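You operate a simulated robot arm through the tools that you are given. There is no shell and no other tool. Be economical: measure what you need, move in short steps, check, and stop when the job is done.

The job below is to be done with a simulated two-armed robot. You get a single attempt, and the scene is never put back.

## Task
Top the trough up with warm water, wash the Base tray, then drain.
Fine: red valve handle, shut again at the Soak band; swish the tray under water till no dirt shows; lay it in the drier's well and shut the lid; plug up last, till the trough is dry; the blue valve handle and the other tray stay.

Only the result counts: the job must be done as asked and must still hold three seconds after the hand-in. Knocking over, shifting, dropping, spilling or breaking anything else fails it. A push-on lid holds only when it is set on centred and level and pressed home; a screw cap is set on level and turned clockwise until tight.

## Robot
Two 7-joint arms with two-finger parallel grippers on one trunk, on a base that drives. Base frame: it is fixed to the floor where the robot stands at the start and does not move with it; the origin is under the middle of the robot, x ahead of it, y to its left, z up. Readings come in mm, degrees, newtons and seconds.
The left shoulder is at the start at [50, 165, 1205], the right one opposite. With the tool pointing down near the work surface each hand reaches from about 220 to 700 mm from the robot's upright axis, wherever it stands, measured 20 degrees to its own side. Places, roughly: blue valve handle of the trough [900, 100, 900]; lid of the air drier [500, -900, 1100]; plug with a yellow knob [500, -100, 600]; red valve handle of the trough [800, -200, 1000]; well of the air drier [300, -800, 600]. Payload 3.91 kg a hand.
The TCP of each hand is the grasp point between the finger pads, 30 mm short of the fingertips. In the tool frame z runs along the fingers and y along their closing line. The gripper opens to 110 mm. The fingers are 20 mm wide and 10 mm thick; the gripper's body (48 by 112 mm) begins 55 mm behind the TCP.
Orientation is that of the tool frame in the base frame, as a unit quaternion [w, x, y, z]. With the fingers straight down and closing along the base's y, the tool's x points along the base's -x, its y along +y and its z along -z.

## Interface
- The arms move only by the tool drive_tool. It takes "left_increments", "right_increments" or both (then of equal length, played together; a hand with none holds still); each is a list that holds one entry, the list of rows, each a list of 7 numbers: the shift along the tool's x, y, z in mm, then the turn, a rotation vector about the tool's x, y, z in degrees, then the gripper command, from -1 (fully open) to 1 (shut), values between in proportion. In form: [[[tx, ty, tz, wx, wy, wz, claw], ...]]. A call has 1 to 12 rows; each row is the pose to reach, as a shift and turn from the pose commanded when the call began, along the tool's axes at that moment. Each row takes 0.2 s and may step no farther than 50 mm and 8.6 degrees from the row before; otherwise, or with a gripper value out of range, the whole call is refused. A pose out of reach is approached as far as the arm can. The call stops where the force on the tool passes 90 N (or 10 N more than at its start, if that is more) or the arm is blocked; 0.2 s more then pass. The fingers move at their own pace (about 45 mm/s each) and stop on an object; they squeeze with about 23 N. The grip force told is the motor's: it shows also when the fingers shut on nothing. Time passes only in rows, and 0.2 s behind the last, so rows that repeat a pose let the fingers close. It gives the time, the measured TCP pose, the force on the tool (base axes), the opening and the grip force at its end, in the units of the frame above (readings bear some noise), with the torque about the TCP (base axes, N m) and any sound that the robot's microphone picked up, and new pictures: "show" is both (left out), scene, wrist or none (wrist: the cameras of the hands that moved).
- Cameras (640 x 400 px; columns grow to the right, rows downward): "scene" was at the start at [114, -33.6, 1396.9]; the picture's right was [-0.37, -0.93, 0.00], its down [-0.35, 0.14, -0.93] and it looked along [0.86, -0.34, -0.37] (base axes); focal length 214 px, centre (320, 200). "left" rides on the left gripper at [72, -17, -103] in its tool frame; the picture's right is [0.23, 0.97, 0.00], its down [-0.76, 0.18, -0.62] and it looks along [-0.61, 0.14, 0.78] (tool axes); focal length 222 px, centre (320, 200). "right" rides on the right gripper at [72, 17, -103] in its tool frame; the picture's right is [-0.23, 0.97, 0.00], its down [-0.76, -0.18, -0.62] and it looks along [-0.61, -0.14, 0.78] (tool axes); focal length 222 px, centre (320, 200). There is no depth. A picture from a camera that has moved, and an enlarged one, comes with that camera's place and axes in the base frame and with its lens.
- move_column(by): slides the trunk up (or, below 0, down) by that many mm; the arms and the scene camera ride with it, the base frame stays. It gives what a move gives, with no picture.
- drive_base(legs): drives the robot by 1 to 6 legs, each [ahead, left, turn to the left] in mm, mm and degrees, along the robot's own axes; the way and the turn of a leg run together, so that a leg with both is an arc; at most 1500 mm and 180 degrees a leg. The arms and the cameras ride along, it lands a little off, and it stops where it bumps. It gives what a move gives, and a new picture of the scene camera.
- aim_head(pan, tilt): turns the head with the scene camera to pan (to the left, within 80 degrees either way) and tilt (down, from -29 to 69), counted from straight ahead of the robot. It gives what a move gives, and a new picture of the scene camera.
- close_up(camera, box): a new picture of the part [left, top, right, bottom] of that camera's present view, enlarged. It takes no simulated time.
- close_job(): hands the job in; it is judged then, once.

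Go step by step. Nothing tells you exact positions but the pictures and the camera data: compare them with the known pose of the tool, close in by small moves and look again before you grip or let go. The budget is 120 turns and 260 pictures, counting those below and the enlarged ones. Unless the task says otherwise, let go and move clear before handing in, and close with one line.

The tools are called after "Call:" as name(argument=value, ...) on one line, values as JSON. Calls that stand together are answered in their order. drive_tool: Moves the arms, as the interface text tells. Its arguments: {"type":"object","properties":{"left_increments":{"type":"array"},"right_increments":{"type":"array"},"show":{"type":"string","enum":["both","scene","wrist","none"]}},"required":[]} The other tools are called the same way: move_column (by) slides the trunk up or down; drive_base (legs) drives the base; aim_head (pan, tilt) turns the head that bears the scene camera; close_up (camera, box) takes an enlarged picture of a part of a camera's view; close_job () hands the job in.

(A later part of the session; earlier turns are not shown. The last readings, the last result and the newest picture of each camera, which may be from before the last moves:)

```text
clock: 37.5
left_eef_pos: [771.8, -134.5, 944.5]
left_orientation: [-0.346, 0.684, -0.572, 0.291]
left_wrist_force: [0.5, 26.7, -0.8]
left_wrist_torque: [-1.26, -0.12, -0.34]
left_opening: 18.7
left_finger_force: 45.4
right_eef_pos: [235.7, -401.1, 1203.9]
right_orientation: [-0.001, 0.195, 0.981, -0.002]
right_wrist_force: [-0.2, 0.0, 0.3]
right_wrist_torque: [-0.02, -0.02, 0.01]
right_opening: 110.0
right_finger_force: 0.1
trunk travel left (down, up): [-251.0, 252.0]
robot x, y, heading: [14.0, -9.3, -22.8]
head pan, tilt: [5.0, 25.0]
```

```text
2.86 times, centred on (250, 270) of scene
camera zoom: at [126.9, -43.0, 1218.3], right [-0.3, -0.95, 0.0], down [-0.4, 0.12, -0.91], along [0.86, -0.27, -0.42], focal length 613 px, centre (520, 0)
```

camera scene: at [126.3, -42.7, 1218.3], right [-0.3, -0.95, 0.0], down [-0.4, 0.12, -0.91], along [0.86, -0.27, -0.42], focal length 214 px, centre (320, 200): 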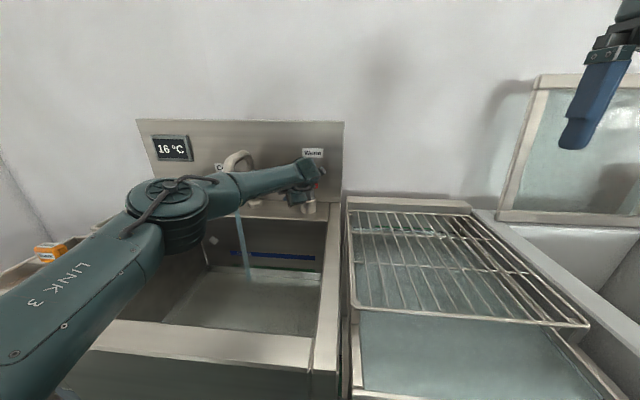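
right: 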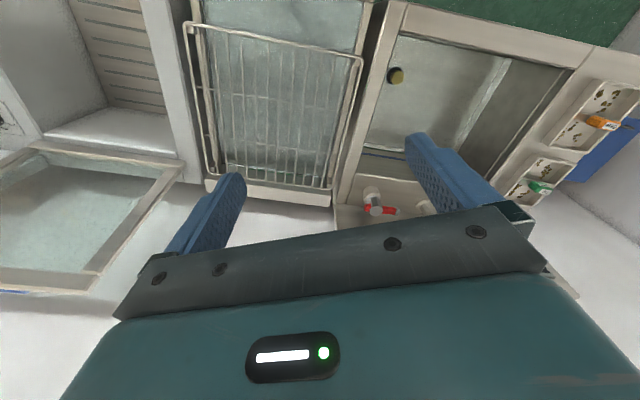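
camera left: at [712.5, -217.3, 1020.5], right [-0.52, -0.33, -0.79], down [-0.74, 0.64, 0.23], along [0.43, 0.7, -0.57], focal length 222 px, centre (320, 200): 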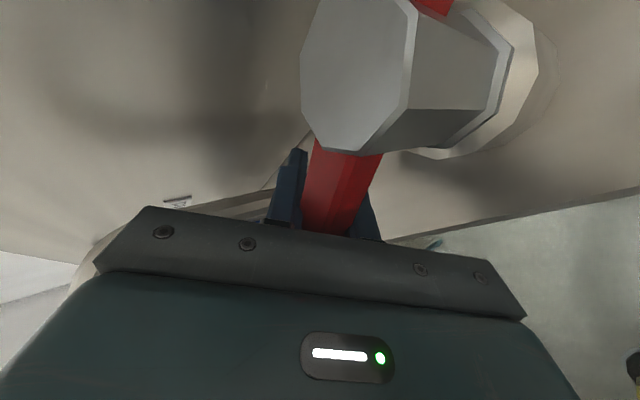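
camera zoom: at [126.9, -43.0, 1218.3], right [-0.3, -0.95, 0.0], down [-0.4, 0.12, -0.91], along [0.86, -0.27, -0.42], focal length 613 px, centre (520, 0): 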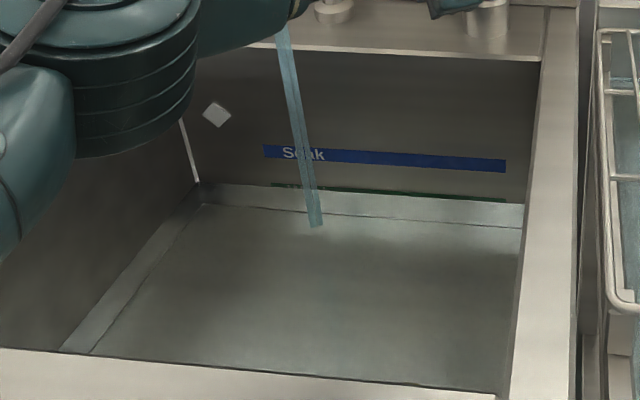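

The level is rising slowly (Wash band now covered). I keep holding, checking the level and the thermometer.

Call:
drive_tool(left_increments=[[[0, 0, 0, 0, 0, 0, 0.8], [0, 0, 0, 0, 0, 0, 0.8], [0, 0, 0, 0, 0, 0, 0.8], [0, 0, 0, 0, 0, 0, 0.8], [0, 0, 0, 0, 0, 0, 0.8], [0, 0, 0, 0, 0, 0, 0.8], [0, 0, 0, 0, 0, 0, 0.8], [0, 0, 0, 0, 0, 0, 0.8], [0, 0, 0, 0, 0, 0, 0.8], [0, 0, 0, 0, 0, 0, 0.8], [0, 0, 0, 0, 0, 0, 0.8], [0, 0, 0, 0, 0, 0, 0.8]]], show="none")

Call:
drive_tool(left_increments=[[[0, 0, 0, 0, 0, 0, 0.8], [0, 0, 0, 0, 0, 0, 0.8], [0, 0, 0, 0, 0, 0, 0.8], [0, 0, 0, 0, 0, 0, 0.8], [0, 0, 0, 0, 0, 0, 0.8], [0, 0, 0, 0, 0, 0, 0.8], [0, 0, 0, 0, 0, 0, 0.8], [0, 0, 0, 0, 0, 0, 0.8], [0, 0, 0, 0, 0, 0, 0.8], [0, 0, 0, 0, 0, 0, 0.8], [0, 0, 0, 0, 0, 0, 0.8], [0, 0, 0, 0, 0, 0, 0.8]]], show="none")

Call:
drive_tool(left_increments=[[[0, 0, 0, 0, 0, 0, 0.8], [0, 0, 0, 0, 0, 0, 0.8], [0, 0, 0, 0, 0, 0, 0.8], [0, 0, 0, 0, 0, 0, 0.8], [0, 0, 0, 0, 0, 0, 0.8], [0, 0, 0, 0, 0, 0, 0.8], [0, 0, 0, 0, 0, 0, 0.8], [0, 0, 0, 0, 0, 0, 0.8], [0, 0, 0, 0, 0, 0, 0.8], [0, 0, 0, 0, 0, 0, 0.8], [0, 0, 0, 0, 0, 0, 0.8], [0, 0, 0, 0, 0, 0, 0.8]]], show="scene")

Call:
close_up(camera="scene", box=[140, 200, 360, 340])

```text
clock: 40.1
left_eef_pos: [771.3, -134.9, 944.6]
left_orientation: [-0.346, 0.685, -0.572, 0.29]
left_wrist_force: [3.2, 25.1, 1.7]
left_wrist_torque: [-1.14, 0.01, -0.14]
left_opening: 18.5
left_finger_force: 44.9
right_eef_pos: [235.7, -402.4, 1203.4]
right_orientation: [-0.001, 0.195, 0.981, -0.002]
right_wrist_force: [-0.3, -0.2, -0.4]
right_wrist_torque: [-0.03, 0.0, 0.01]
right_opening: 110.0
right_finger_force: 0.0
trunk travel left (down, up): [-251.0, 252.0]
robot x, y, heading: [13.7, -8.9, -22.6]
head pan, tilt: [5.0, 25.0]
```

```text
clock: 42.7
left_eef_pos: [772.5, -134.3, 944.3]
left_orientation: [-0.346, 0.684, -0.572, 0.292]
left_wrist_force: [4.3, 23.6, 2.4]
left_wrist_torque: [-1.16, 0.02, -0.05]
left_opening: 18.3
left_finger_force: 44.6
right_eef_pos: [236.1, -401.1, 1202.4]
right_orientation: [-0.001, 0.195, 0.981, -0.001]
right_wrist_force: [-0.7, -0.4, 0.2]
right_wrist_torque: [-0.01, -0.02, 0.0]
right_opening: 110.0
right_finger_force: 0.1
trunk travel left (down, up): [-251.0, 252.0]
robot x, y, heading: [12.6, -9.9, -22.5]
head pan, tilt: [5.0, 25.0]
```

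```text
clock: 45.3
left_eef_pos: [771.4, -135.7, 946.3]
left_orientation: [-0.346, 0.684, -0.573, 0.291]
left_wrist_force: [5.1, 22.0, 2.9]
left_wrist_torque: [-1.15, 0.08, 0.01]
left_opening: 18.8
left_finger_force: 44.7
right_eef_pos: [235.6, -401.8, 1203.0]
right_orientation: [-0.001, 0.195, 0.981, 0.0]
right_wrist_force: [-0.3, 0.7, -0.3]
right_wrist_torque: [0.01, 0.03, -0.02]
right_opening: 110.0
right_finger_force: 0.2
trunk travel left (down, up): [-251.0, 252.0]
robot x, y, heading: [11.0, -6.2, -22.4]
head pan, tilt: [5.0, 25.0]
camera scene: at [127.0, -43.4, 1218.2], right [-0.3, -0.95, 0.0], down [-0.4, 0.12, -0.91], along [0.86, -0.27, -0.42], focal length 214 px, centre (320, 200)
```

scene: 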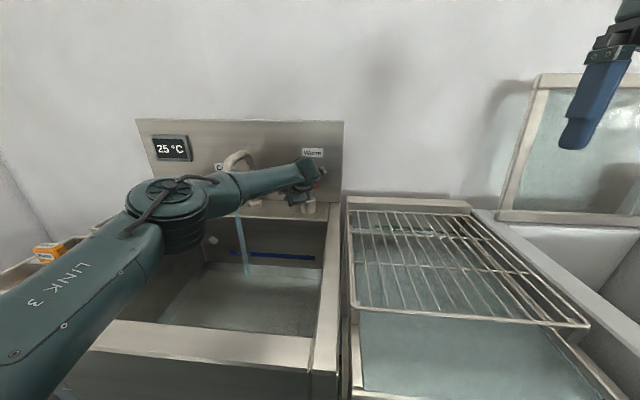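

```text
2.86 times, centred on (250, 270) of scene
camera zoom: at [127.0, -43.4, 1218.2], right [-0.3, -0.95, 0.0], down [-0.4, 0.12, -0.91], along [0.86, -0.27, -0.42], focal length 613 px, centre (520, 0)
```

zoom: 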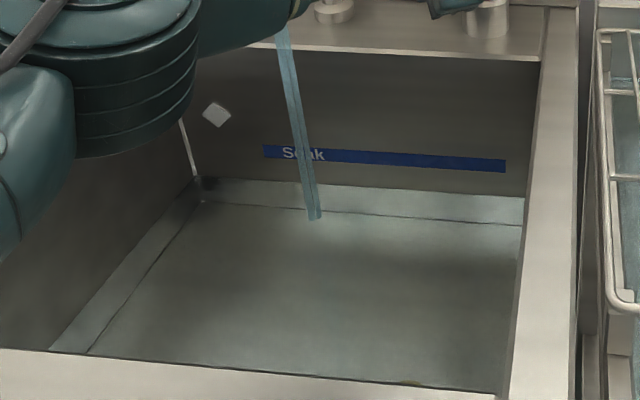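

Temperature reads 25 °C. Level needs roughly 30 more pixels at 0.85 px/s, so I keep waiting.

Call:
drive_tool(left_increments=[[[0, 0, 0, 0, 0, 0, 0.8], [0, 0, 0, 0, 0, 0, 0.8], [0, 0, 0, 0, 0, 0, 0.8], [0, 0, 0, 0, 0, 0, 0.8], [0, 0, 0, 0, 0, 0, 0.8], [0, 0, 0, 0, 0, 0, 0.8], [0, 0, 0, 0, 0, 0, 0.8], [0, 0, 0, 0, 0, 0, 0.8], [0, 0, 0, 0, 0, 0, 0.8], [0, 0, 0, 0, 0, 0, 0.8], [0, 0, 0, 0, 0, 0, 0.8], [0, 0, 0, 0, 0, 0, 0.8]]], show="none")

Call:
drive_tool(left_increments=[[[0, 0, 0, 0, 0, 0, 0.8], [0, 0, 0, 0, 0, 0, 0.8], [0, 0, 0, 0, 0, 0, 0.8], [0, 0, 0, 0, 0, 0, 0.8], [0, 0, 0, 0, 0, 0, 0.8], [0, 0, 0, 0, 0, 0, 0.8], [0, 0, 0, 0, 0, 0, 0.8], [0, 0, 0, 0, 0, 0, 0.8], [0, 0, 0, 0, 0, 0, 0.8], [0, 0, 0, 0, 0, 0, 0.8], [0, 0, 0, 0, 0, 0, 0.8], [0, 0, 0, 0, 0, 0, 0.8]]], show="none")

Call:
drive_tool(left_increments=[[[0, 0, 0, 0, 0, 0, 0.8], [0, 0, 0, 0, 0, 0, 0.8], [0, 0, 0, 0, 0, 0, 0.8], [0, 0, 0, 0, 0, 0, 0.8], [0, 0, 0, 0, 0, 0, 0.8], [0, 0, 0, 0, 0, 0, 0.8], [0, 0, 0, 0, 0, 0, 0.8], [0, 0, 0, 0, 0, 0, 0.8], [0, 0, 0, 0, 0, 0, 0.8], [0, 0, 0, 0, 0, 0, 0.8], [0, 0, 0, 0, 0, 0, 0.8], [0, 0, 0, 0, 0, 0, 0.8]]], show="none")

Call:
drive_tool(left_increments=[[[0, 0, 0, 0, 0, 0, 0.8], [0, 0, 0, 0, 0, 0, 0.8], [0, 0, 0, 0, 0, 0, 0.8], [0, 0, 0, 0, 0, 0, 0.8], [0, 0, 0, 0, 0, 0, 0.8], [0, 0, 0, 0, 0, 0, 0.8], [0, 0, 0, 0, 0, 0, 0.8], [0, 0, 0, 0, 0, 0, 0.8], [0, 0, 0, 0, 0, 0, 0.8], [0, 0, 0, 0, 0, 0, 0.8], [0, 0, 0, 0, 0, 0, 0.8], [0, 0, 0, 0, 0, 0, 0.8]]], show="none")

Call:
drive_tool(left_increments=[[[0, 0, 0, 0, 0, 0, 0.8], [0, 0, 0, 0, 0, 0, 0.8], [0, 0, 0, 0, 0, 0, 0.8], [0, 0, 0, 0, 0, 0, 0.8], [0, 0, 0, 0, 0, 0, 0.8], [0, 0, 0, 0, 0, 0, 0.8], [0, 0, 0, 0, 0, 0, 0.8], [0, 0, 0, 0, 0, 0, 0.8], [0, 0, 0, 0, 0, 0, 0.8], [0, 0, 0, 0, 0, 0, 0.8], [0, 0, 0, 0, 0, 0, 0.8], [0, 0, 0, 0, 0, 0, 0.8]]], show="none")

Call:
drive_tool(left_increments=[[[0, 0, 0, 0, 0, 0, 0.8], [0, 0, 0, 0, 0, 0, 0.8], [0, 0, 0, 0, 0, 0, 0.8], [0, 0, 0, 0, 0, 0, 0.8], [0, 0, 0, 0, 0, 0, 0.8], [0, 0, 0, 0, 0, 0, 0.8], [0, 0, 0, 0, 0, 0, 0.8], [0, 0, 0, 0, 0, 0, 0.8], [0, 0, 0, 0, 0, 0, 0.8], [0, 0, 0, 0, 0, 0, 0.8], [0, 0, 0, 0, 0, 0, 0.8], [0, 0, 0, 0, 0, 0, 0.8]]], show="none")

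Call:
drive_tool(left_increments=[[[0, 0, 0, 0, 0, 0, 0.8], [0, 0, 0, 0, 0, 0, 0.8], [0, 0, 0, 0, 0, 0, 0.8], [0, 0, 0, 0, 0, 0, 0.8], [0, 0, 0, 0, 0, 0, 0.8], [0, 0, 0, 0, 0, 0, 0.8], [0, 0, 0, 0, 0, 0, 0.8], [0, 0, 0, 0, 0, 0, 0.8], [0, 0, 0, 0, 0, 0, 0.8], [0, 0, 0, 0, 0, 0, 0.8], [0, 0, 0, 0, 0, 0, 0.8], [0, 0, 0, 0, 0, 0, 0.8]]], show="none")

Call:
close_up(camera="scene", box=[140, 200, 360, 340])

```text
clock: 47.9
left_eef_pos: [771.6, -136.1, 945.3]
left_orientation: [-0.345, 0.685, -0.572, 0.291]
left_wrist_force: [5.4, 21.6, 2.6]
left_wrist_torque: [-1.06, 0.09, 0.05]
left_opening: 18.3
left_finger_force: 44.8
right_eef_pos: [234.7, -401.9, 1202.4]
right_orientation: [-0.001, 0.195, 0.981, -0.001]
right_wrist_force: [0.1, 0.1, 1.3]
right_wrist_torque: [-0.02, 0.01, -0.01]
right_opening: 110.1
right_finger_force: 0.1
trunk travel left (down, up): [-251.0, 252.0]
robot x, y, heading: [12.6, -6.6, -22.7]
head pan, tilt: [5.0, 25.0]
```

```text
clock: 50.5
left_eef_pos: [771.5, -135.6, 945.5]
left_orientation: [-0.346, 0.683, -0.574, 0.292]
left_wrist_force: [6.0, 22.0, 4.0]
left_wrist_torque: [-1.09, 0.11, 0.06]
left_opening: 18.3
left_finger_force: 45.0
right_eef_pos: [235.5, -401.3, 1203.6]
right_orientation: [-0.001, 0.196, 0.981, -0.001]
right_wrist_force: [0.1, -0.1, -0.2]
right_wrist_torque: [0.02, 0.03, -0.04]
right_opening: 110.0
right_finger_force: 0.1
trunk travel left (down, up): [-251.0, 252.0]
robot x, y, heading: [19.0, -10.7, -22.3]
head pan, tilt: [5.0, 25.0]
```

```text
clock: 53.1
left_eef_pos: [770.3, -136.4, 944.5]
left_orientation: [-0.347, 0.683, -0.573, 0.292]
left_wrist_force: [7.2, 21.4, 3.9]
left_wrist_torque: [-1.07, 0.12, 0.14]
left_opening: 18.5
left_finger_force: 45.3
right_eef_pos: [235.7, -401.8, 1202.7]
right_orientation: [-0.002, 0.195, 0.981, -0.001]
right_wrist_force: [0.0, -0.7, -0.3]
right_wrist_torque: [0.0, 0.03, 0.0]
right_opening: 109.9
right_finger_force: 0.0
trunk travel left (down, up): [-251.0, 252.0]
robot x, y, heading: [13.4, -4.7, -22.5]
head pan, tilt: [5.0, 25.0]
```

```text
clock: 55.7
left_eef_pos: [770.3, -135.5, 945.4]
left_orientation: [-0.346, 0.683, -0.573, 0.292]
left_wrist_force: [7.9, 20.6, 5.0]
left_wrist_torque: [-1.05, 0.17, 0.17]
left_opening: 18.3
left_finger_force: 45.6
right_eef_pos: [234.9, -402.2, 1204.2]
right_orientation: [-0.001, 0.194, 0.981, -0.001]
right_wrist_force: [-0.7, -0.2, 0.1]
right_wrist_torque: [0.02, 0.01, 0.02]
right_opening: 110.2
right_finger_force: 0.0
trunk travel left (down, up): [-251.0, 252.0]
robot x, y, heading: [15.7, -4.3, -22.5]
head pan, tilt: [5.0, 25.0]
```

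```text
clock: 58.3
left_eef_pos: [771.5, -135.9, 944.9]
left_orientation: [-0.346, 0.684, -0.573, 0.291]
left_wrist_force: [8.4, 18.7, 6.3]
left_wrist_torque: [-1.04, 0.18, 0.25]
left_opening: 18.5
left_finger_force: 44.5
right_eef_pos: [236.6, -402.0, 1204.1]
right_orientation: [0.0, 0.195, 0.981, -0.001]
right_wrist_force: [0.6, 0.2, -0.4]
right_wrist_torque: [0.04, -0.01, 0.02]
right_opening: 110.1
right_finger_force: 0.1
trunk travel left (down, up): [-251.0, 252.0]
robot x, y, heading: [10.7, -6.4, -22.3]
head pan, tilt: [5.0, 25.0]
```

```text
clock: 60.9
left_eef_pos: [772.2, -136.0, 945.2]
left_orientation: [-0.346, 0.683, -0.572, 0.292]
left_wrist_force: [7.1, 19.1, 6.2]
left_wrist_torque: [-1.07, 0.2, 0.25]
left_opening: 18.3
left_finger_force: 45.2
right_eef_pos: [236.7, -402.1, 1202.7]
right_orientation: [-0.001, 0.195, 0.981, -0.001]
right_wrist_force: [-1.0, 0.6, 0.3]
right_wrist_torque: [0.02, 0.0, 0.0]
right_opening: 110.1
right_finger_force: 0.0
trunk travel left (down, up): [-251.0, 252.0]
robot x, y, heading: [16.6, -6.8, -22.3]
head pan, tilt: [5.0, 25.0]
```

```text
clock: 63.5
left_eef_pos: [771.4, -135.9, 945.2]
left_orientation: [-0.347, 0.683, -0.572, 0.292]
left_wrist_force: [9.6, 18.0, 6.5]
left_wrist_torque: [-0.98, 0.26, 0.32]
left_opening: 18.4
left_finger_force: 44.5
right_eef_pos: [236.4, -402.9, 1202.8]
right_orientation: [-0.001, 0.195, 0.981, 0.0]
right_wrist_force: [0.3, -0.3, -0.2]
right_wrist_torque: [0.02, -0.03, 0.0]
right_opening: 110.1
right_finger_force: 0.1
trunk travel left (down, up): [-251.0, 252.0]
robot x, y, heading: [11.7, -6.0, -22.6]
head pan, tilt: [5.0, 25.0]
```

```text
2.86 times, centred on (250, 270) of scene
camera zoom: at [126.9, -43.8, 1218.2], right [-0.3, -0.95, 0.0], down [-0.4, 0.12, -0.91], along [0.86, -0.27, -0.42], focal length 613 px, centre (520, 0)
```

zoom: 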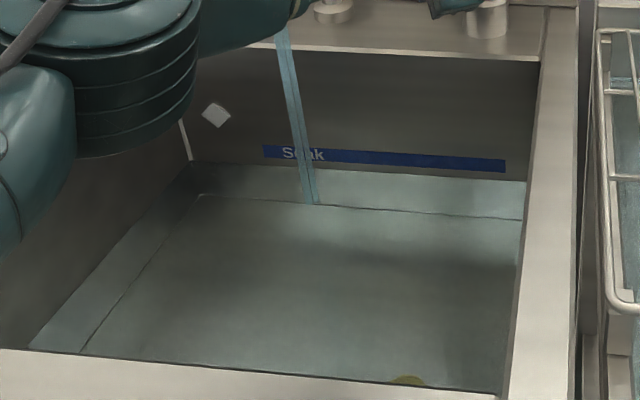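

About 16 px to go to mid-band; five more waits then a check.

Call:
drive_tool(left_increments=[[[0, 0, 0, 0, 0, 0, 0.8], [0, 0, 0, 0, 0, 0, 0.8], [0, 0, 0, 0, 0, 0, 0.8], [0, 0, 0, 0, 0, 0, 0.8], [0, 0, 0, 0, 0, 0, 0.8], [0, 0, 0, 0, 0, 0, 0.8], [0, 0, 0, 0, 0, 0, 0.8], [0, 0, 0, 0, 0, 0, 0.8], [0, 0, 0, 0, 0, 0, 0.8], [0, 0, 0, 0, 0, 0, 0.8], [0, 0, 0, 0, 0, 0, 0.8], [0, 0, 0, 0, 0, 0, 0.8]]], show="none")

Call:
drive_tool(left_increments=[[[0, 0, 0, 0, 0, 0, 0.8], [0, 0, 0, 0, 0, 0, 0.8], [0, 0, 0, 0, 0, 0, 0.8], [0, 0, 0, 0, 0, 0, 0.8], [0, 0, 0, 0, 0, 0, 0.8], [0, 0, 0, 0, 0, 0, 0.8], [0, 0, 0, 0, 0, 0, 0.8], [0, 0, 0, 0, 0, 0, 0.8], [0, 0, 0, 0, 0, 0, 0.8], [0, 0, 0, 0, 0, 0, 0.8], [0, 0, 0, 0, 0, 0, 0.8], [0, 0, 0, 0, 0, 0, 0.8]]], show="none")

Call:
drive_tool(left_increments=[[[0, 0, 0, 0, 0, 0, 0.8], [0, 0, 0, 0, 0, 0, 0.8], [0, 0, 0, 0, 0, 0, 0.8], [0, 0, 0, 0, 0, 0, 0.8], [0, 0, 0, 0, 0, 0, 0.8], [0, 0, 0, 0, 0, 0, 0.8], [0, 0, 0, 0, 0, 0, 0.8], [0, 0, 0, 0, 0, 0, 0.8], [0, 0, 0, 0, 0, 0, 0.8], [0, 0, 0, 0, 0, 0, 0.8], [0, 0, 0, 0, 0, 0, 0.8], [0, 0, 0, 0, 0, 0, 0.8]]], show="none")

Call:
drive_tool(left_increments=[[[0, 0, 0, 0, 0, 0, 0.8], [0, 0, 0, 0, 0, 0, 0.8], [0, 0, 0, 0, 0, 0, 0.8], [0, 0, 0, 0, 0, 0, 0.8], [0, 0, 0, 0, 0, 0, 0.8], [0, 0, 0, 0, 0, 0, 0.8], [0, 0, 0, 0, 0, 0, 0.8], [0, 0, 0, 0, 0, 0, 0.8], [0, 0, 0, 0, 0, 0, 0.8], [0, 0, 0, 0, 0, 0, 0.8], [0, 0, 0, 0, 0, 0, 0.8], [0, 0, 0, 0, 0, 0, 0.8]]], show="none")

Call:
drive_tool(left_increments=[[[0, 0, 0, 0, 0, 0, 0.8], [0, 0, 0, 0, 0, 0, 0.8], [0, 0, 0, 0, 0, 0, 0.8], [0, 0, 0, 0, 0, 0, 0.8], [0, 0, 0, 0, 0, 0, 0.8], [0, 0, 0, 0, 0, 0, 0.8], [0, 0, 0, 0, 0, 0, 0.8], [0, 0, 0, 0, 0, 0, 0.8], [0, 0, 0, 0, 0, 0, 0.8], [0, 0, 0, 0, 0, 0, 0.8], [0, 0, 0, 0, 0, 0, 0.8], [0, 0, 0, 0, 0, 0, 0.8]]], show="none")

Call:
close_up(camera="scene", box=[220, 220, 340, 295])

```text
clock: 66.1
left_eef_pos: [770.7, -137.2, 945.1]
left_orientation: [-0.346, 0.684, -0.573, 0.291]
left_wrist_force: [8.4, 17.4, 6.8]
left_wrist_torque: [-0.95, 0.23, 0.28]
left_opening: 18.5
left_finger_force: 44.5
right_eef_pos: [236.1, -401.8, 1202.0]
right_orientation: [0.0, 0.195, 0.981, 0.0]
right_wrist_force: [0.3, 0.6, 0.2]
right_wrist_torque: [0.01, 0.01, 0.03]
right_opening: 110.1
right_finger_force: 0.1
trunk travel left (down, up): [-251.0, 252.0]
robot x, y, heading: [15.7, -11.5, -22.8]
head pan, tilt: [5.0, 25.0]
```

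```text
clock: 68.7
left_eef_pos: [771.1, -136.4, 943.6]
left_orientation: [-0.346, 0.684, -0.572, 0.292]
left_wrist_force: [9.7, 17.1, 6.7]
left_wrist_torque: [-0.98, 0.26, 0.34]
left_opening: 18.4
left_finger_force: 44.7
right_eef_pos: [236.1, -402.2, 1203.3]
right_orientation: [-0.001, 0.195, 0.981, -0.001]
right_wrist_force: [-0.3, 0.0, -0.3]
right_wrist_torque: [-0.02, 0.0, 0.02]
right_opening: 110.0
right_finger_force: 0.1
trunk travel left (down, up): [-251.0, 252.0]
robot x, y, heading: [15.4, -9.0, -22.1]
head pan, tilt: [5.0, 25.0]
```

```text
clock: 71.3
left_eef_pos: [770.2, -137.4, 944.9]
left_orientation: [-0.346, 0.683, -0.573, 0.292]
left_wrist_force: [9.0, 17.4, 7.8]
left_wrist_torque: [-0.95, 0.24, 0.33]
left_opening: 18.5
left_finger_force: 45.4
right_eef_pos: [236.0, -401.2, 1202.1]
right_orientation: [-0.001, 0.195, 0.981, -0.001]
right_wrist_force: [-0.2, 0.6, -0.3]
right_wrist_torque: [0.02, 0.0, 0.0]
right_opening: 109.9
right_finger_force: 0.0
trunk travel left (down, up): [-251.0, 252.0]
robot x, y, heading: [15.9, -7.1, -22.4]
head pan, tilt: [5.0, 25.0]
```

```text
clock: 73.9
left_eef_pos: [771.2, -137.6, 944.9]
left_orientation: [-0.346, 0.684, -0.572, 0.292]
left_wrist_force: [9.7, 16.5, 7.9]
left_wrist_torque: [-0.94, 0.27, 0.34]
left_opening: 18.4
left_finger_force: 45.4
right_eef_pos: [235.2, -401.6, 1202.6]
right_orientation: [-0.002, 0.195, 0.981, 0.0]
right_wrist_force: [0.1, 0.5, 0.3]
right_wrist_torque: [0.0, 0.0, 0.0]
right_opening: 110.0
right_finger_force: 0.0
trunk travel left (down, up): [-251.0, 252.0]
robot x, y, heading: [14.6, -8.9, -22.5]
head pan, tilt: [5.0, 25.0]
```

```text
clock: 76.5
left_eef_pos: [770.7, -137.5, 945.5]
left_orientation: [-0.346, 0.683, -0.573, 0.292]
left_wrist_force: [9.6, 16.9, 7.7]
left_wrist_torque: [-0.94, 0.26, 0.38]
left_opening: 18.5
left_finger_force: 44.8
right_eef_pos: [236.6, -401.4, 1202.9]
right_orientation: [-0.001, 0.195, 0.981, 0.0]
right_wrist_force: [-0.3, -0.1, -0.4]
right_wrist_torque: [-0.01, 0.04, 0.03]
right_opening: 110.0
right_finger_force: 0.2
trunk travel left (down, up): [-251.0, 252.0]
robot x, y, heading: [16.0, -9.1, -22.3]
head pan, tilt: [5.0, 25.0]
```

```text
5.33 times, centred on (280, 258) of scene
camera zoom: at [126.8, -44.0, 1218.3], right [-0.3, -0.95, 0.0], down [-0.4, 0.12, -0.91], along [0.86, -0.27, -0.42], focal length 1144 px, centre (533, -107)
```

zoom: 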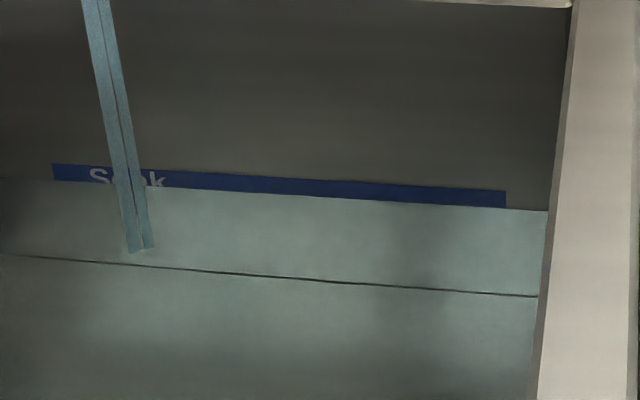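

The level is in the Soak band. I close the valve now, swinging back to the start with a slight overshoot.

Call:
drive_tool(left_increments=[[[0.5, -4.9, 6.8, 0, 6.1, 4.4, 0.8], [2.2, -9.8, 13.4, 0, 12.2, 8.9, 0.8], [4.9, -14.5, 19.8, 0, 18.2, 13.3, 0.8], [8.6, -18.9, 25.9, 0, 24.3, 17.7, 0.8], [10.3, -20.6, 28.2, 0, 26.7, 19.5, 0.8], [10.3, -20.6, 28.2, 0, 26.7, 19.5, 0.8]]])

Call:
close_up(camera="scene", box=[220, 220, 340, 295])

```text
clock: 77.9
left_eef_pos: [803.0, -155.2, 946.3]
left_orientation: [0.245, -0.486, 0.748, -0.379]
left_wrist_force: [5.3, -30.5, 9.9]
left_wrist_torque: [0.32, 0.61, 1.58]
left_opening: 18.7
left_finger_force: 45.1
right_eef_pos: [235.4, -407.1, 1200.7]
right_orientation: [-0.001, 0.195, 0.981, 0.002]
right_wrist_force: [0.3, -0.3, -0.4]
right_wrist_torque: [0.0, -0.01, -0.02]
right_opening: 110.1
right_finger_force: 0.1
trunk travel left (down, up): [-251.0, 252.0]
robot x, y, heading: [13.3, -5.6, -22.6]
head pan, tilt: [5.0, 25.0]
camera scene: at [126.0, -49.1, 1218.1], right [-0.3, -0.95, 0.0], down [-0.4, 0.13, -0.91], along [0.86, -0.27, -0.42], focal length 214 px, centre (320, 200)
camera left: at [705.6, -190.1, 1021.5], right [-0.62, 0.03, -0.79], down [-0.24, 0.94, 0.22], along [0.75, 0.33, -0.58], focal length 222 px, centre (320, 200)
```

scene: 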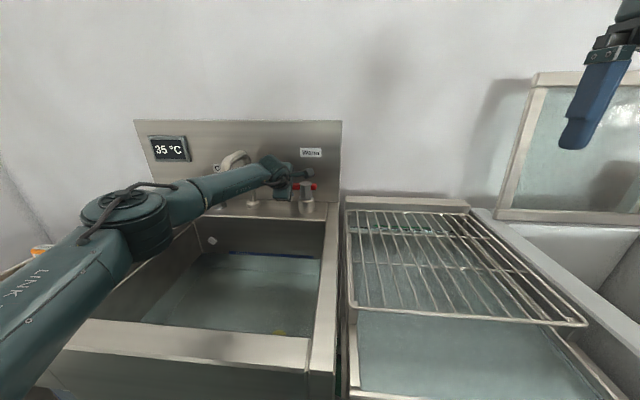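
left: 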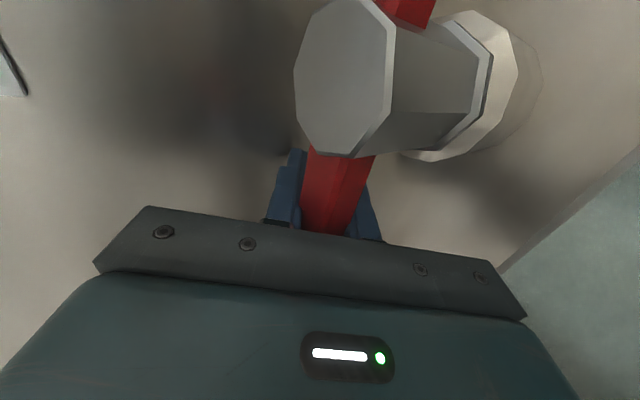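

```text
5.33 times, centred on (280, 258) of scene
camera zoom: at [126.0, -49.1, 1218.1], right [-0.3, -0.95, 0.0], down [-0.4, 0.13, -0.91], along [0.86, -0.27, -0.42], focal length 1144 px, centre (533, -107)
```

zoom: 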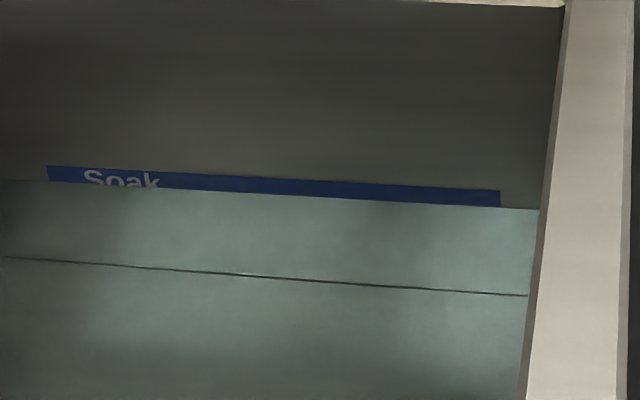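

The stream has stopped, 35 °C, level mid-band. I release and back off.

Call:
drive_tool(left_increments=[[[0, 0, 0, 0, 0, 0, 0.1], [0, 0, 0, 0, 0, 0, 0.1], [0, 0, 0, 0, 0, 0, 0.1], [0, 0, -30, 0, 0, 0, 0.1], [0, 0, -70, 0, 0, 0, 0.1], [0, 0, -110, 0, 0, 0, 0.1], [0, 0, -150, 0, 0, 0, 0]]])

Call:
aim_head(pan=20, tilt=30)

Call:
close_up(camera="scene", box=[240, 100, 440, 225])

```text
clock: 79.5
left_eef_pos: [696.7, -98.5, 1034.2]
left_orientation: [0.248, -0.489, 0.745, -0.379]
left_wrist_force: [-0.4, -0.1, -1.3]
left_wrist_torque: [-0.03, 0.0, 0.03]
left_opening: 54.8
left_finger_force: 0.2
right_eef_pos: [234.9, -403.6, 1201.6]
right_orientation: [-0.001, 0.195, 0.981, 0.0]
right_wrist_force: [0.2, -0.5, 0.2]
right_wrist_torque: [-0.01, 0.0, -0.02]
right_opening: 110.5
right_finger_force: 0.1
trunk travel left (down, up): [-251.0, 252.0]
robot x, y, heading: [12.1, -9.8, -22.6]
head pan, tilt: [5.0, 25.0]
camera scene: at [126.4, -45.9, 1218.2], right [-0.3, -0.95, 0.0], down [-0.4, 0.13, -0.91], along [0.86, -0.27, -0.42], focal length 214 px, centre (320, 200)
camera left: at [600.7, -135.8, 1110.5], right [-0.62, 0.02, -0.79], down [-0.25, 0.94, 0.22], along [0.74, 0.34, -0.58], focal length 222 px, centre (320, 200)
```

scene: 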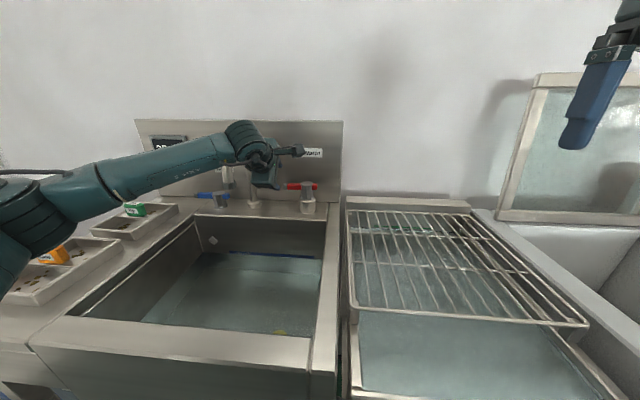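
left: 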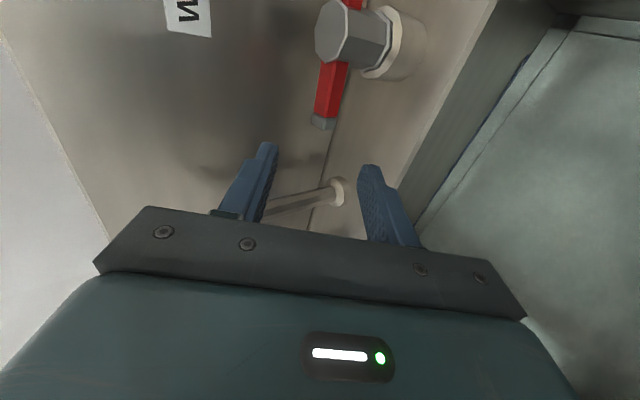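

```text
clock: 80.2
left_eef_pos: [696.7, -99.1, 1033.0]
left_orientation: [0.249, -0.489, 0.746, -0.377]
left_wrist_force: [-0.2, -0.5, 0.3]
left_wrist_torque: [-0.01, 0.06, 0.01]
left_opening: 55.0
left_finger_force: 0.0
right_eef_pos: [236.0, -403.2, 1202.3]
right_orientation: [0.0, 0.195, 0.981, 0.0]
right_wrist_force: [0.2, -0.2, -0.1]
right_wrist_torque: [-0.01, 0.0, 0.03]
right_opening: 110.1
right_finger_force: 0.1
trunk travel left (down, up): [-251.0, 252.0]
robot x, y, heading: [14.8, -9.2, -22.7]
head pan, tilt: [20.0, 30.0]
camera scene: at [129.3, -22.2, 1210.2], right [-0.04, -1.0, 0.0], down [-0.5, 0.02, -0.87], along [0.87, -0.04, -0.5], focal length 214 px, centre (320, 200)
```

scene: 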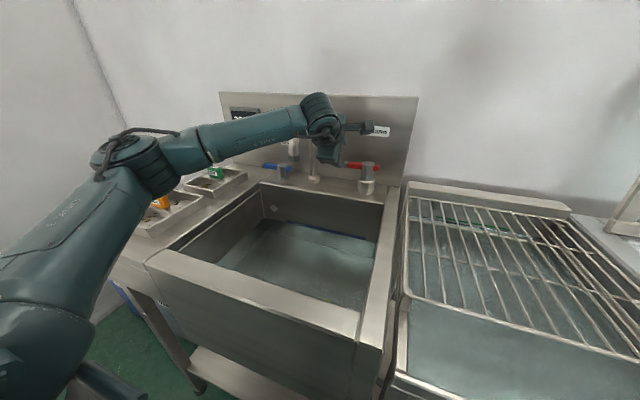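

```text
3.20 times, centred on (340, 162) of scene
camera zoom: at [129.3, -22.2, 1210.2], right [-0.04, -1.0, 0.0], down [-0.5, 0.02, -0.87], along [0.87, -0.04, -0.5], focal length 686 px, centre (256, 320)
```

zoom: 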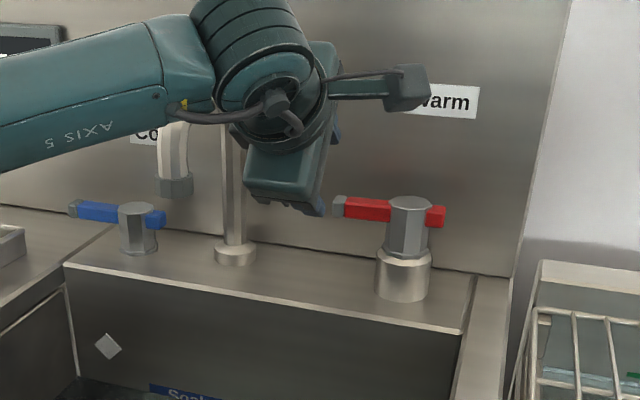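

Valve is at its start position and shut. Next: raise, pull the left hand back and point it down, then drive left toward the trays.

Call:
move_column(by=150)

Call:
drive_tool(left_increments=[[[0, 12, -17, -7, 0, 0, -1], [0, 24, -34, -14, 0, 0, -1], [0, 36, -51, -21, 0, 0, -1], [0, 48, -68, -28, 0, 0, -1], [0, 60, -85, -35, 0, 0, -1], [0, 72, -102, -42, 0, 0, -1], [0, 84, -119, -49, 0, 0, -1], [0, 96, -136, -54, 0, 0, -1]]])

Call:
drive_base(legs=[[-40, 0, 0], [0, 300, 0]])

```text
clock: 82.0
left_eef_pos: [696.5, -98.6, 1182.7]
left_orientation: [0.248, -0.49, 0.746, -0.377]
left_wrist_force: [-0.2, 0.3, 0.5]
left_wrist_torque: [0.0, -0.02, -0.03]
left_opening: 55.0
left_finger_force: 0.1
right_eef_pos: [235.0, -404.1, 1352.1]
right_orientation: [-0.001, 0.195, 0.981, 0.0]
right_wrist_force: [0.3, -0.4, 0.2]
right_wrist_torque: [0.01, 0.0, 0.01]
right_opening: 110.1
right_finger_force: 0.1
trunk travel left (down, up): [-401.0, 102.0]
robot x, y, heading: [13.7, -6.8, -22.4]
head pan, tilt: [20.0, 30.0]
```

```text
clock: 83.8
left_eef_pos: [545.4, -32.8, 1189.0]
left_orientation: [-0.001, -0.548, 0.837, 0.003]
left_wrist_force: [0.5, 1.0, -0.2]
left_wrist_torque: [-0.03, 0.01, -0.01]
left_opening: 109.9
left_finger_force: 0.0
right_eef_pos: [235.5, -403.8, 1352.2]
right_orientation: [-0.001, 0.195, 0.981, 0.0]
right_wrist_force: [-0.3, -0.5, 0.1]
right_wrist_torque: [0.03, 0.01, -0.01]
right_opening: 109.9
right_finger_force: 0.1
trunk travel left (down, up): [-401.0, 102.0]
robot x, y, heading: [12.6, -7.9, -22.4]
head pan, tilt: [20.0, 30.0]
camera scene: at [129.1, -22.0, 1360.2], right [-0.04, -1.0, 0.0], down [-0.5, 0.02, -0.87], along [0.87, -0.04, -0.5], focal length 214 px, centre (320, 200)
camera left: at [533.0, -104.6, 1292.5], right [-0.98, 0.18, 0.01], down [0.14, 0.77, 0.62], along [0.11, 0.61, -0.78], focal length 222 px, centre (320, 200)
```

scene: 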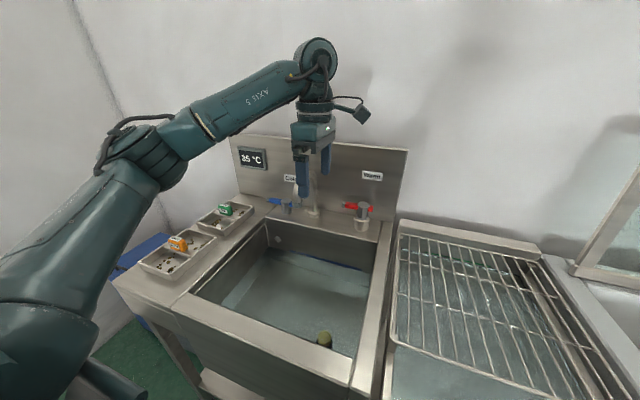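
left: 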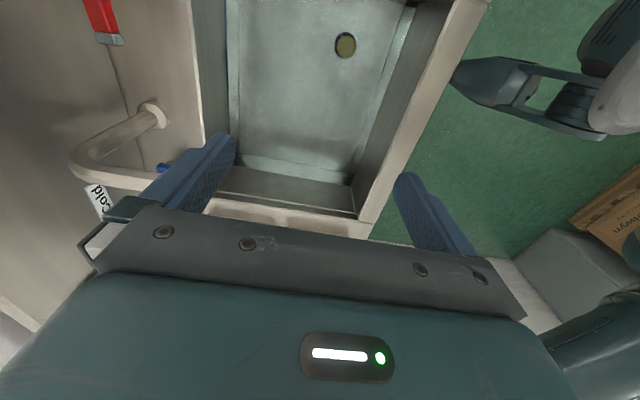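

```text
clock: 86.3
left_eef_pos: [622.6, 261.7, 1188.6]
left_orientation: [-0.002, -0.549, 0.836, 0.002]
left_wrist_force: [1.5, 1.3, -0.5]
left_wrist_torque: [-0.02, -0.04, -0.01]
left_opening: 110.3
left_finger_force: 0.0
right_eef_pos: [313.1, -110.5, 1351.3]
right_orientation: [-0.001, 0.195, 0.981, 0.0]
right_wrist_force: [0.1, 0.3, -1.3]
right_wrist_torque: [-0.03, 0.01, -0.01]
right_opening: 110.2
right_finger_force: 0.0
trunk travel left (down, up): [-401.0, 102.0]
robot x, y, heading: [89.3, 285.3, -22.3]
head pan, tilt: [20.0, 30.0]
camera scene: at [206.5, 271.0, 1360.2], right [-0.04, -1.0, 0.0], down [-0.5, 0.02, -0.87], along [0.87, -0.04, -0.5], focal length 214 px, centre (320, 200)
```

scene: 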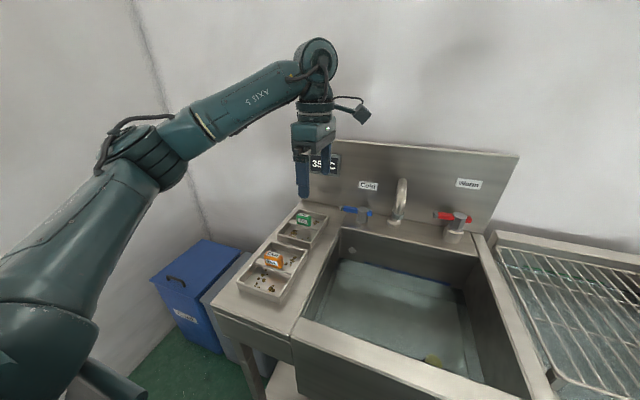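

Robot is now well placed. I move the left hand above the orange Base handle (about (651,384)).

Call:
drive_tool(left_increments=[[[-41, 7, 20, 0, 0, 0, -1], [-82, 14, 50, 0, 0, 0, -1], [-124, 20, 90, 0, 0, 0, -1], [-124, 20, 130, 0, 0, 0, -1]]])

Call:
close_up(camera="left", box=[200, 60, 440, 210])

Call:
aim_head(pan=30, tilt=40)

Call:
close_up(camera="scene", box=[200, 100, 440, 250])

```text
refused: row 2 steps farther than a row can; nothing moved
```

```text
2.67 times, centred on (320, 135) of left
camera zoom: at [610.4, 188.5, 1292.1], right [-0.98, 0.18, 0.0], down [0.14, 0.77, 0.62], along [0.11, 0.61, -0.78], focal length 592 px, centre (320, 373)
```

zoom: 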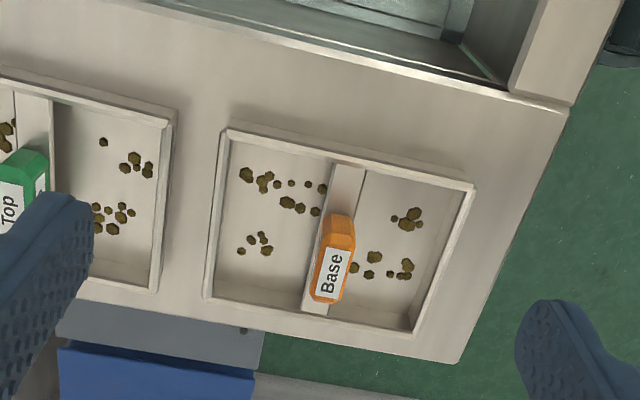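

```text
clock: 87.0
left_eef_pos: [623.4, 260.8, 1188.3]
left_orientation: [-0.001, -0.549, 0.836, 0.002]
left_wrist_force: [0.1, -0.3, 0.0]
left_wrist_torque: [0.01, -0.01, -0.02]
left_opening: 110.0
left_finger_force: 0.1
right_eef_pos: [312.0, -111.2, 1351.8]
right_orientation: [-0.001, 0.195, 0.981, 0.0]
right_wrist_force: [-0.2, -0.5, 0.4]
right_wrist_torque: [-0.03, -0.01, 0.01]
right_opening: 110.0
right_finger_force: 0.2
trunk travel left (down, up): [-401.0, 102.0]
robot x, y, heading: [89.7, 286.6, -22.5]
head pan, tilt: [30.0, 40.0]
camera scene: at [200.2, 285.3, 1344.9], right [0.13, -0.99, 0.0], down [-0.64, -0.08, -0.77], along [0.76, 0.1, -0.64], focal length 214 px, centre (320, 200)
```

scene: 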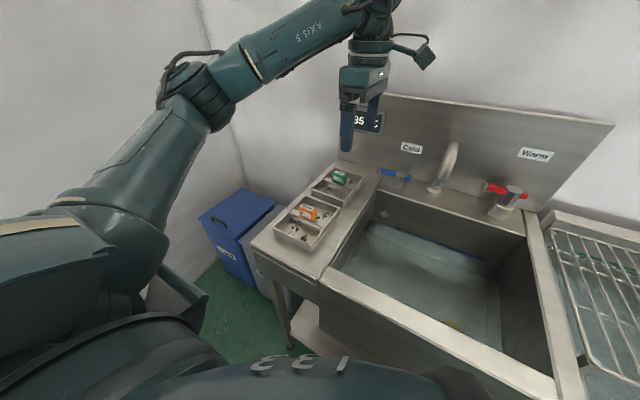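

```text
2.67 times, centred on (320, 175) of scene
camera zoom: at [200.2, 285.3, 1344.9], right [0.13, -0.99, 0.0], down [-0.64, -0.08, -0.77], along [0.76, 0.1, -0.64], focal length 572 px, centre (320, 267)
```

zoom: 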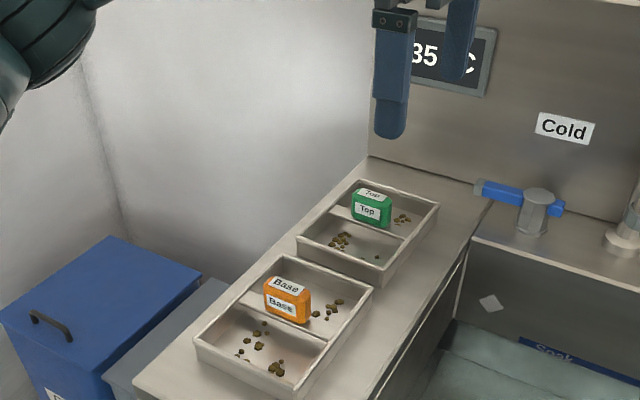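

Handle triangulated at about (640,381,923). I move over it in smaller steps.

Call:
drive_tool(left_increments=[[[-38, 9, 15, 0, 0, 0, -1], [-76, 18, 30, 0, 0, 0, -1], [-117, 30, 45, 0, 0, 0, -1], [-117, 30, 90, 0, 0, 0, -1], [-117, 30, 130, 0, 0, 0, -1]]])

Call:
close_up(camera="left", box=[200, 60, 440, 210])

Call:
close_up(camera="scene", box=[200, 100, 440, 250])

```text
clock: 88.2
left_eef_pos: [642.0, 378.6, 1059.6]
left_orientation: [-0.001, -0.549, 0.836, 0.001]
left_wrist_force: [-0.3, -0.2, -0.8]
left_wrist_torque: [0.02, 0.02, -0.04]
left_opening: 110.3
left_finger_force: 0.0
right_eef_pos: [312.8, -110.1, 1352.2]
right_orientation: [-0.001, 0.195, 0.981, 0.0]
right_wrist_force: [-0.1, -0.3, -0.6]
right_wrist_torque: [0.05, 0.01, 0.01]
right_opening: 110.0
right_finger_force: 0.1
trunk travel left (down, up): [-401.0, 102.0]
robot x, y, heading: [91.6, 285.5, -22.4]
head pan, tilt: [30.0, 40.0]
camera scene: at [200.4, 285.9, 1344.9], right [0.13, -0.99, 0.0], down [-0.64, -0.09, -0.77], along [0.76, 0.1, -0.64], focal length 214 px, centre (320, 200)
camera left: at [629.1, 305.8, 1163.4], right [-0.98, 0.18, 0.0], down [0.14, 0.77, 0.62], along [0.11, 0.61, -0.78], focal length 222 px, centre (320, 200)
```

scene: 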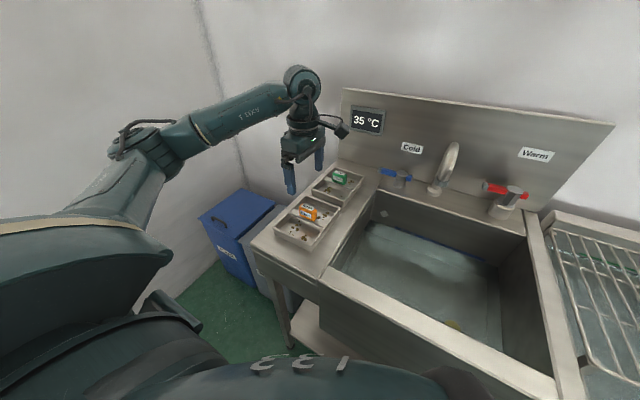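
left: 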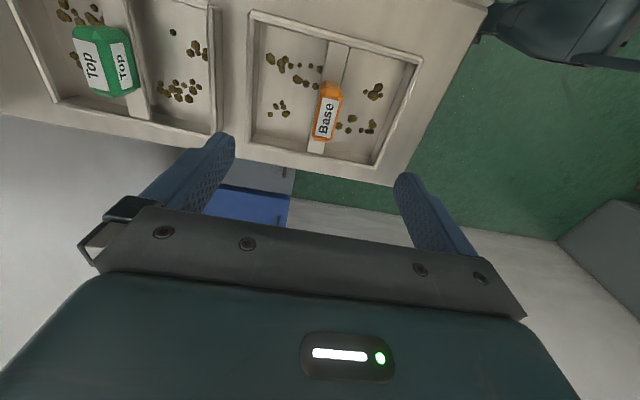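

```text
2.67 times, centred on (320, 135) of left
camera zoom: at [629.1, 305.8, 1163.4], right [-0.98, 0.18, 0.0], down [0.14, 0.77, 0.62], along [0.11, 0.61, -0.78], focal length 592 px, centre (320, 373)
```

zoom: 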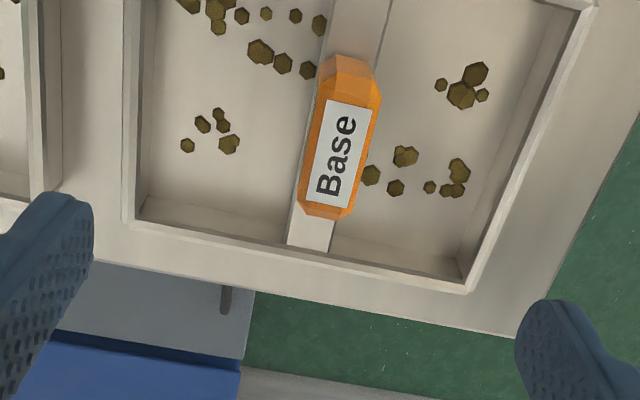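

```text
2.67 times, centred on (320, 175) of scene
camera zoom: at [200.4, 285.9, 1344.9], right [0.13, -0.99, 0.0], down [-0.64, -0.09, -0.77], along [0.76, 0.1, -0.64], focal length 572 px, centre (320, 267)
```

zoom: 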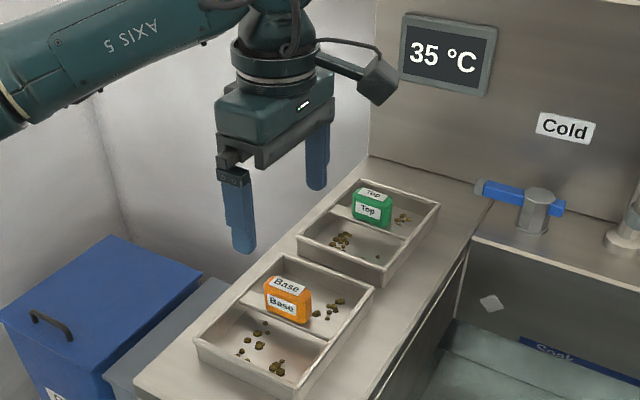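

Call:
drive_tool(left_increments=[[[1, 7, 40, 0, 0, 0, -1], [1, 7, 80, 0, 0, 0, -1], [1, 7, 105, 0, 0, 0, -1]]])

Call:
close_up(camera="left", box=[200, 60, 440, 210])

Call:
close_up(camera="scene", box=[250, 150, 370, 225])

```text
clock: 89.0
left_eef_pos: [633.2, 382.5, 951.9]
left_orientation: [-0.001, -0.549, 0.836, 0.001]
left_wrist_force: [0.1, 0.4, 0.4]
left_wrist_torque: [-0.03, 0.01, -0.01]
left_opening: 110.1
left_finger_force: 0.0
right_eef_pos: [313.3, -111.1, 1352.5]
right_orientation: [-0.002, 0.195, 0.981, 0.0]
right_wrist_force: [-1.1, 0.9, -0.8]
right_wrist_torque: [0.03, -0.01, -0.06]
right_opening: 110.1
right_finger_force: 0.1
trunk travel left (down, up): [-401.0, 102.0]
robot x, y, heading: [89.6, 285.8, -22.5]
head pan, tilt: [30.0, 40.0]
camera scene: at [200.3, 285.7, 1344.9], right [0.13, -0.99, 0.0], down [-0.64, -0.08, -0.77], along [0.76, 0.1, -0.64], focal length 214 px, centre (320, 200)
camera left: at [621.9, 309.9, 1057.0], right [-0.98, 0.18, 0.0], down [0.14, 0.77, 0.62], along [0.11, 0.61, -0.78], focal length 222 px, centre (320, 200)
```

scene: 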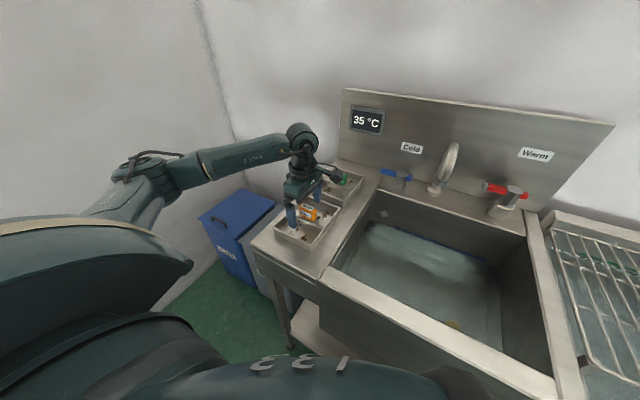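
left: 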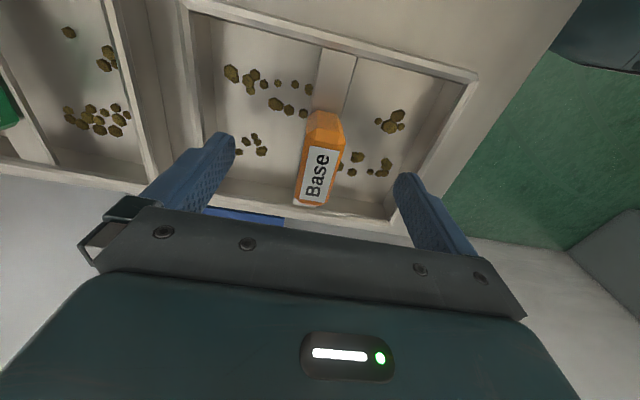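

```text
2.67 times, centred on (320, 135) of left
camera zoom: at [621.9, 309.9, 1057.0], right [-0.98, 0.18, 0.0], down [0.14, 0.77, 0.62], along [0.11, 0.61, -0.78], focal length 592 px, centre (320, 373)
```

zoom: 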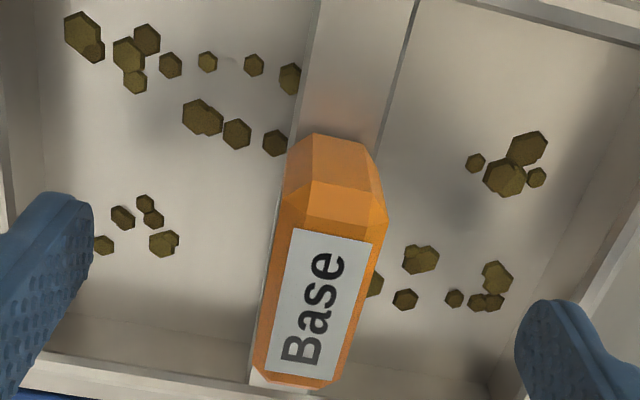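

```text
5.33 times, centred on (310, 188) of scene
camera zoom: at [200.3, 285.7, 1344.9], right [0.13, -0.99, 0.0], down [-0.64, -0.08, -0.77], along [0.76, 0.1, -0.64], focal length 1144 px, centre (373, 267)
```

zoom: 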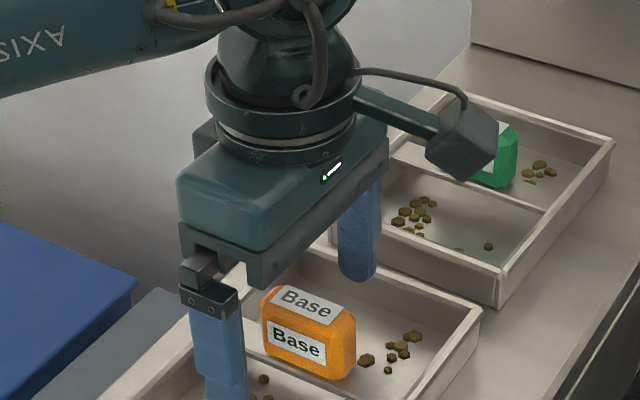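

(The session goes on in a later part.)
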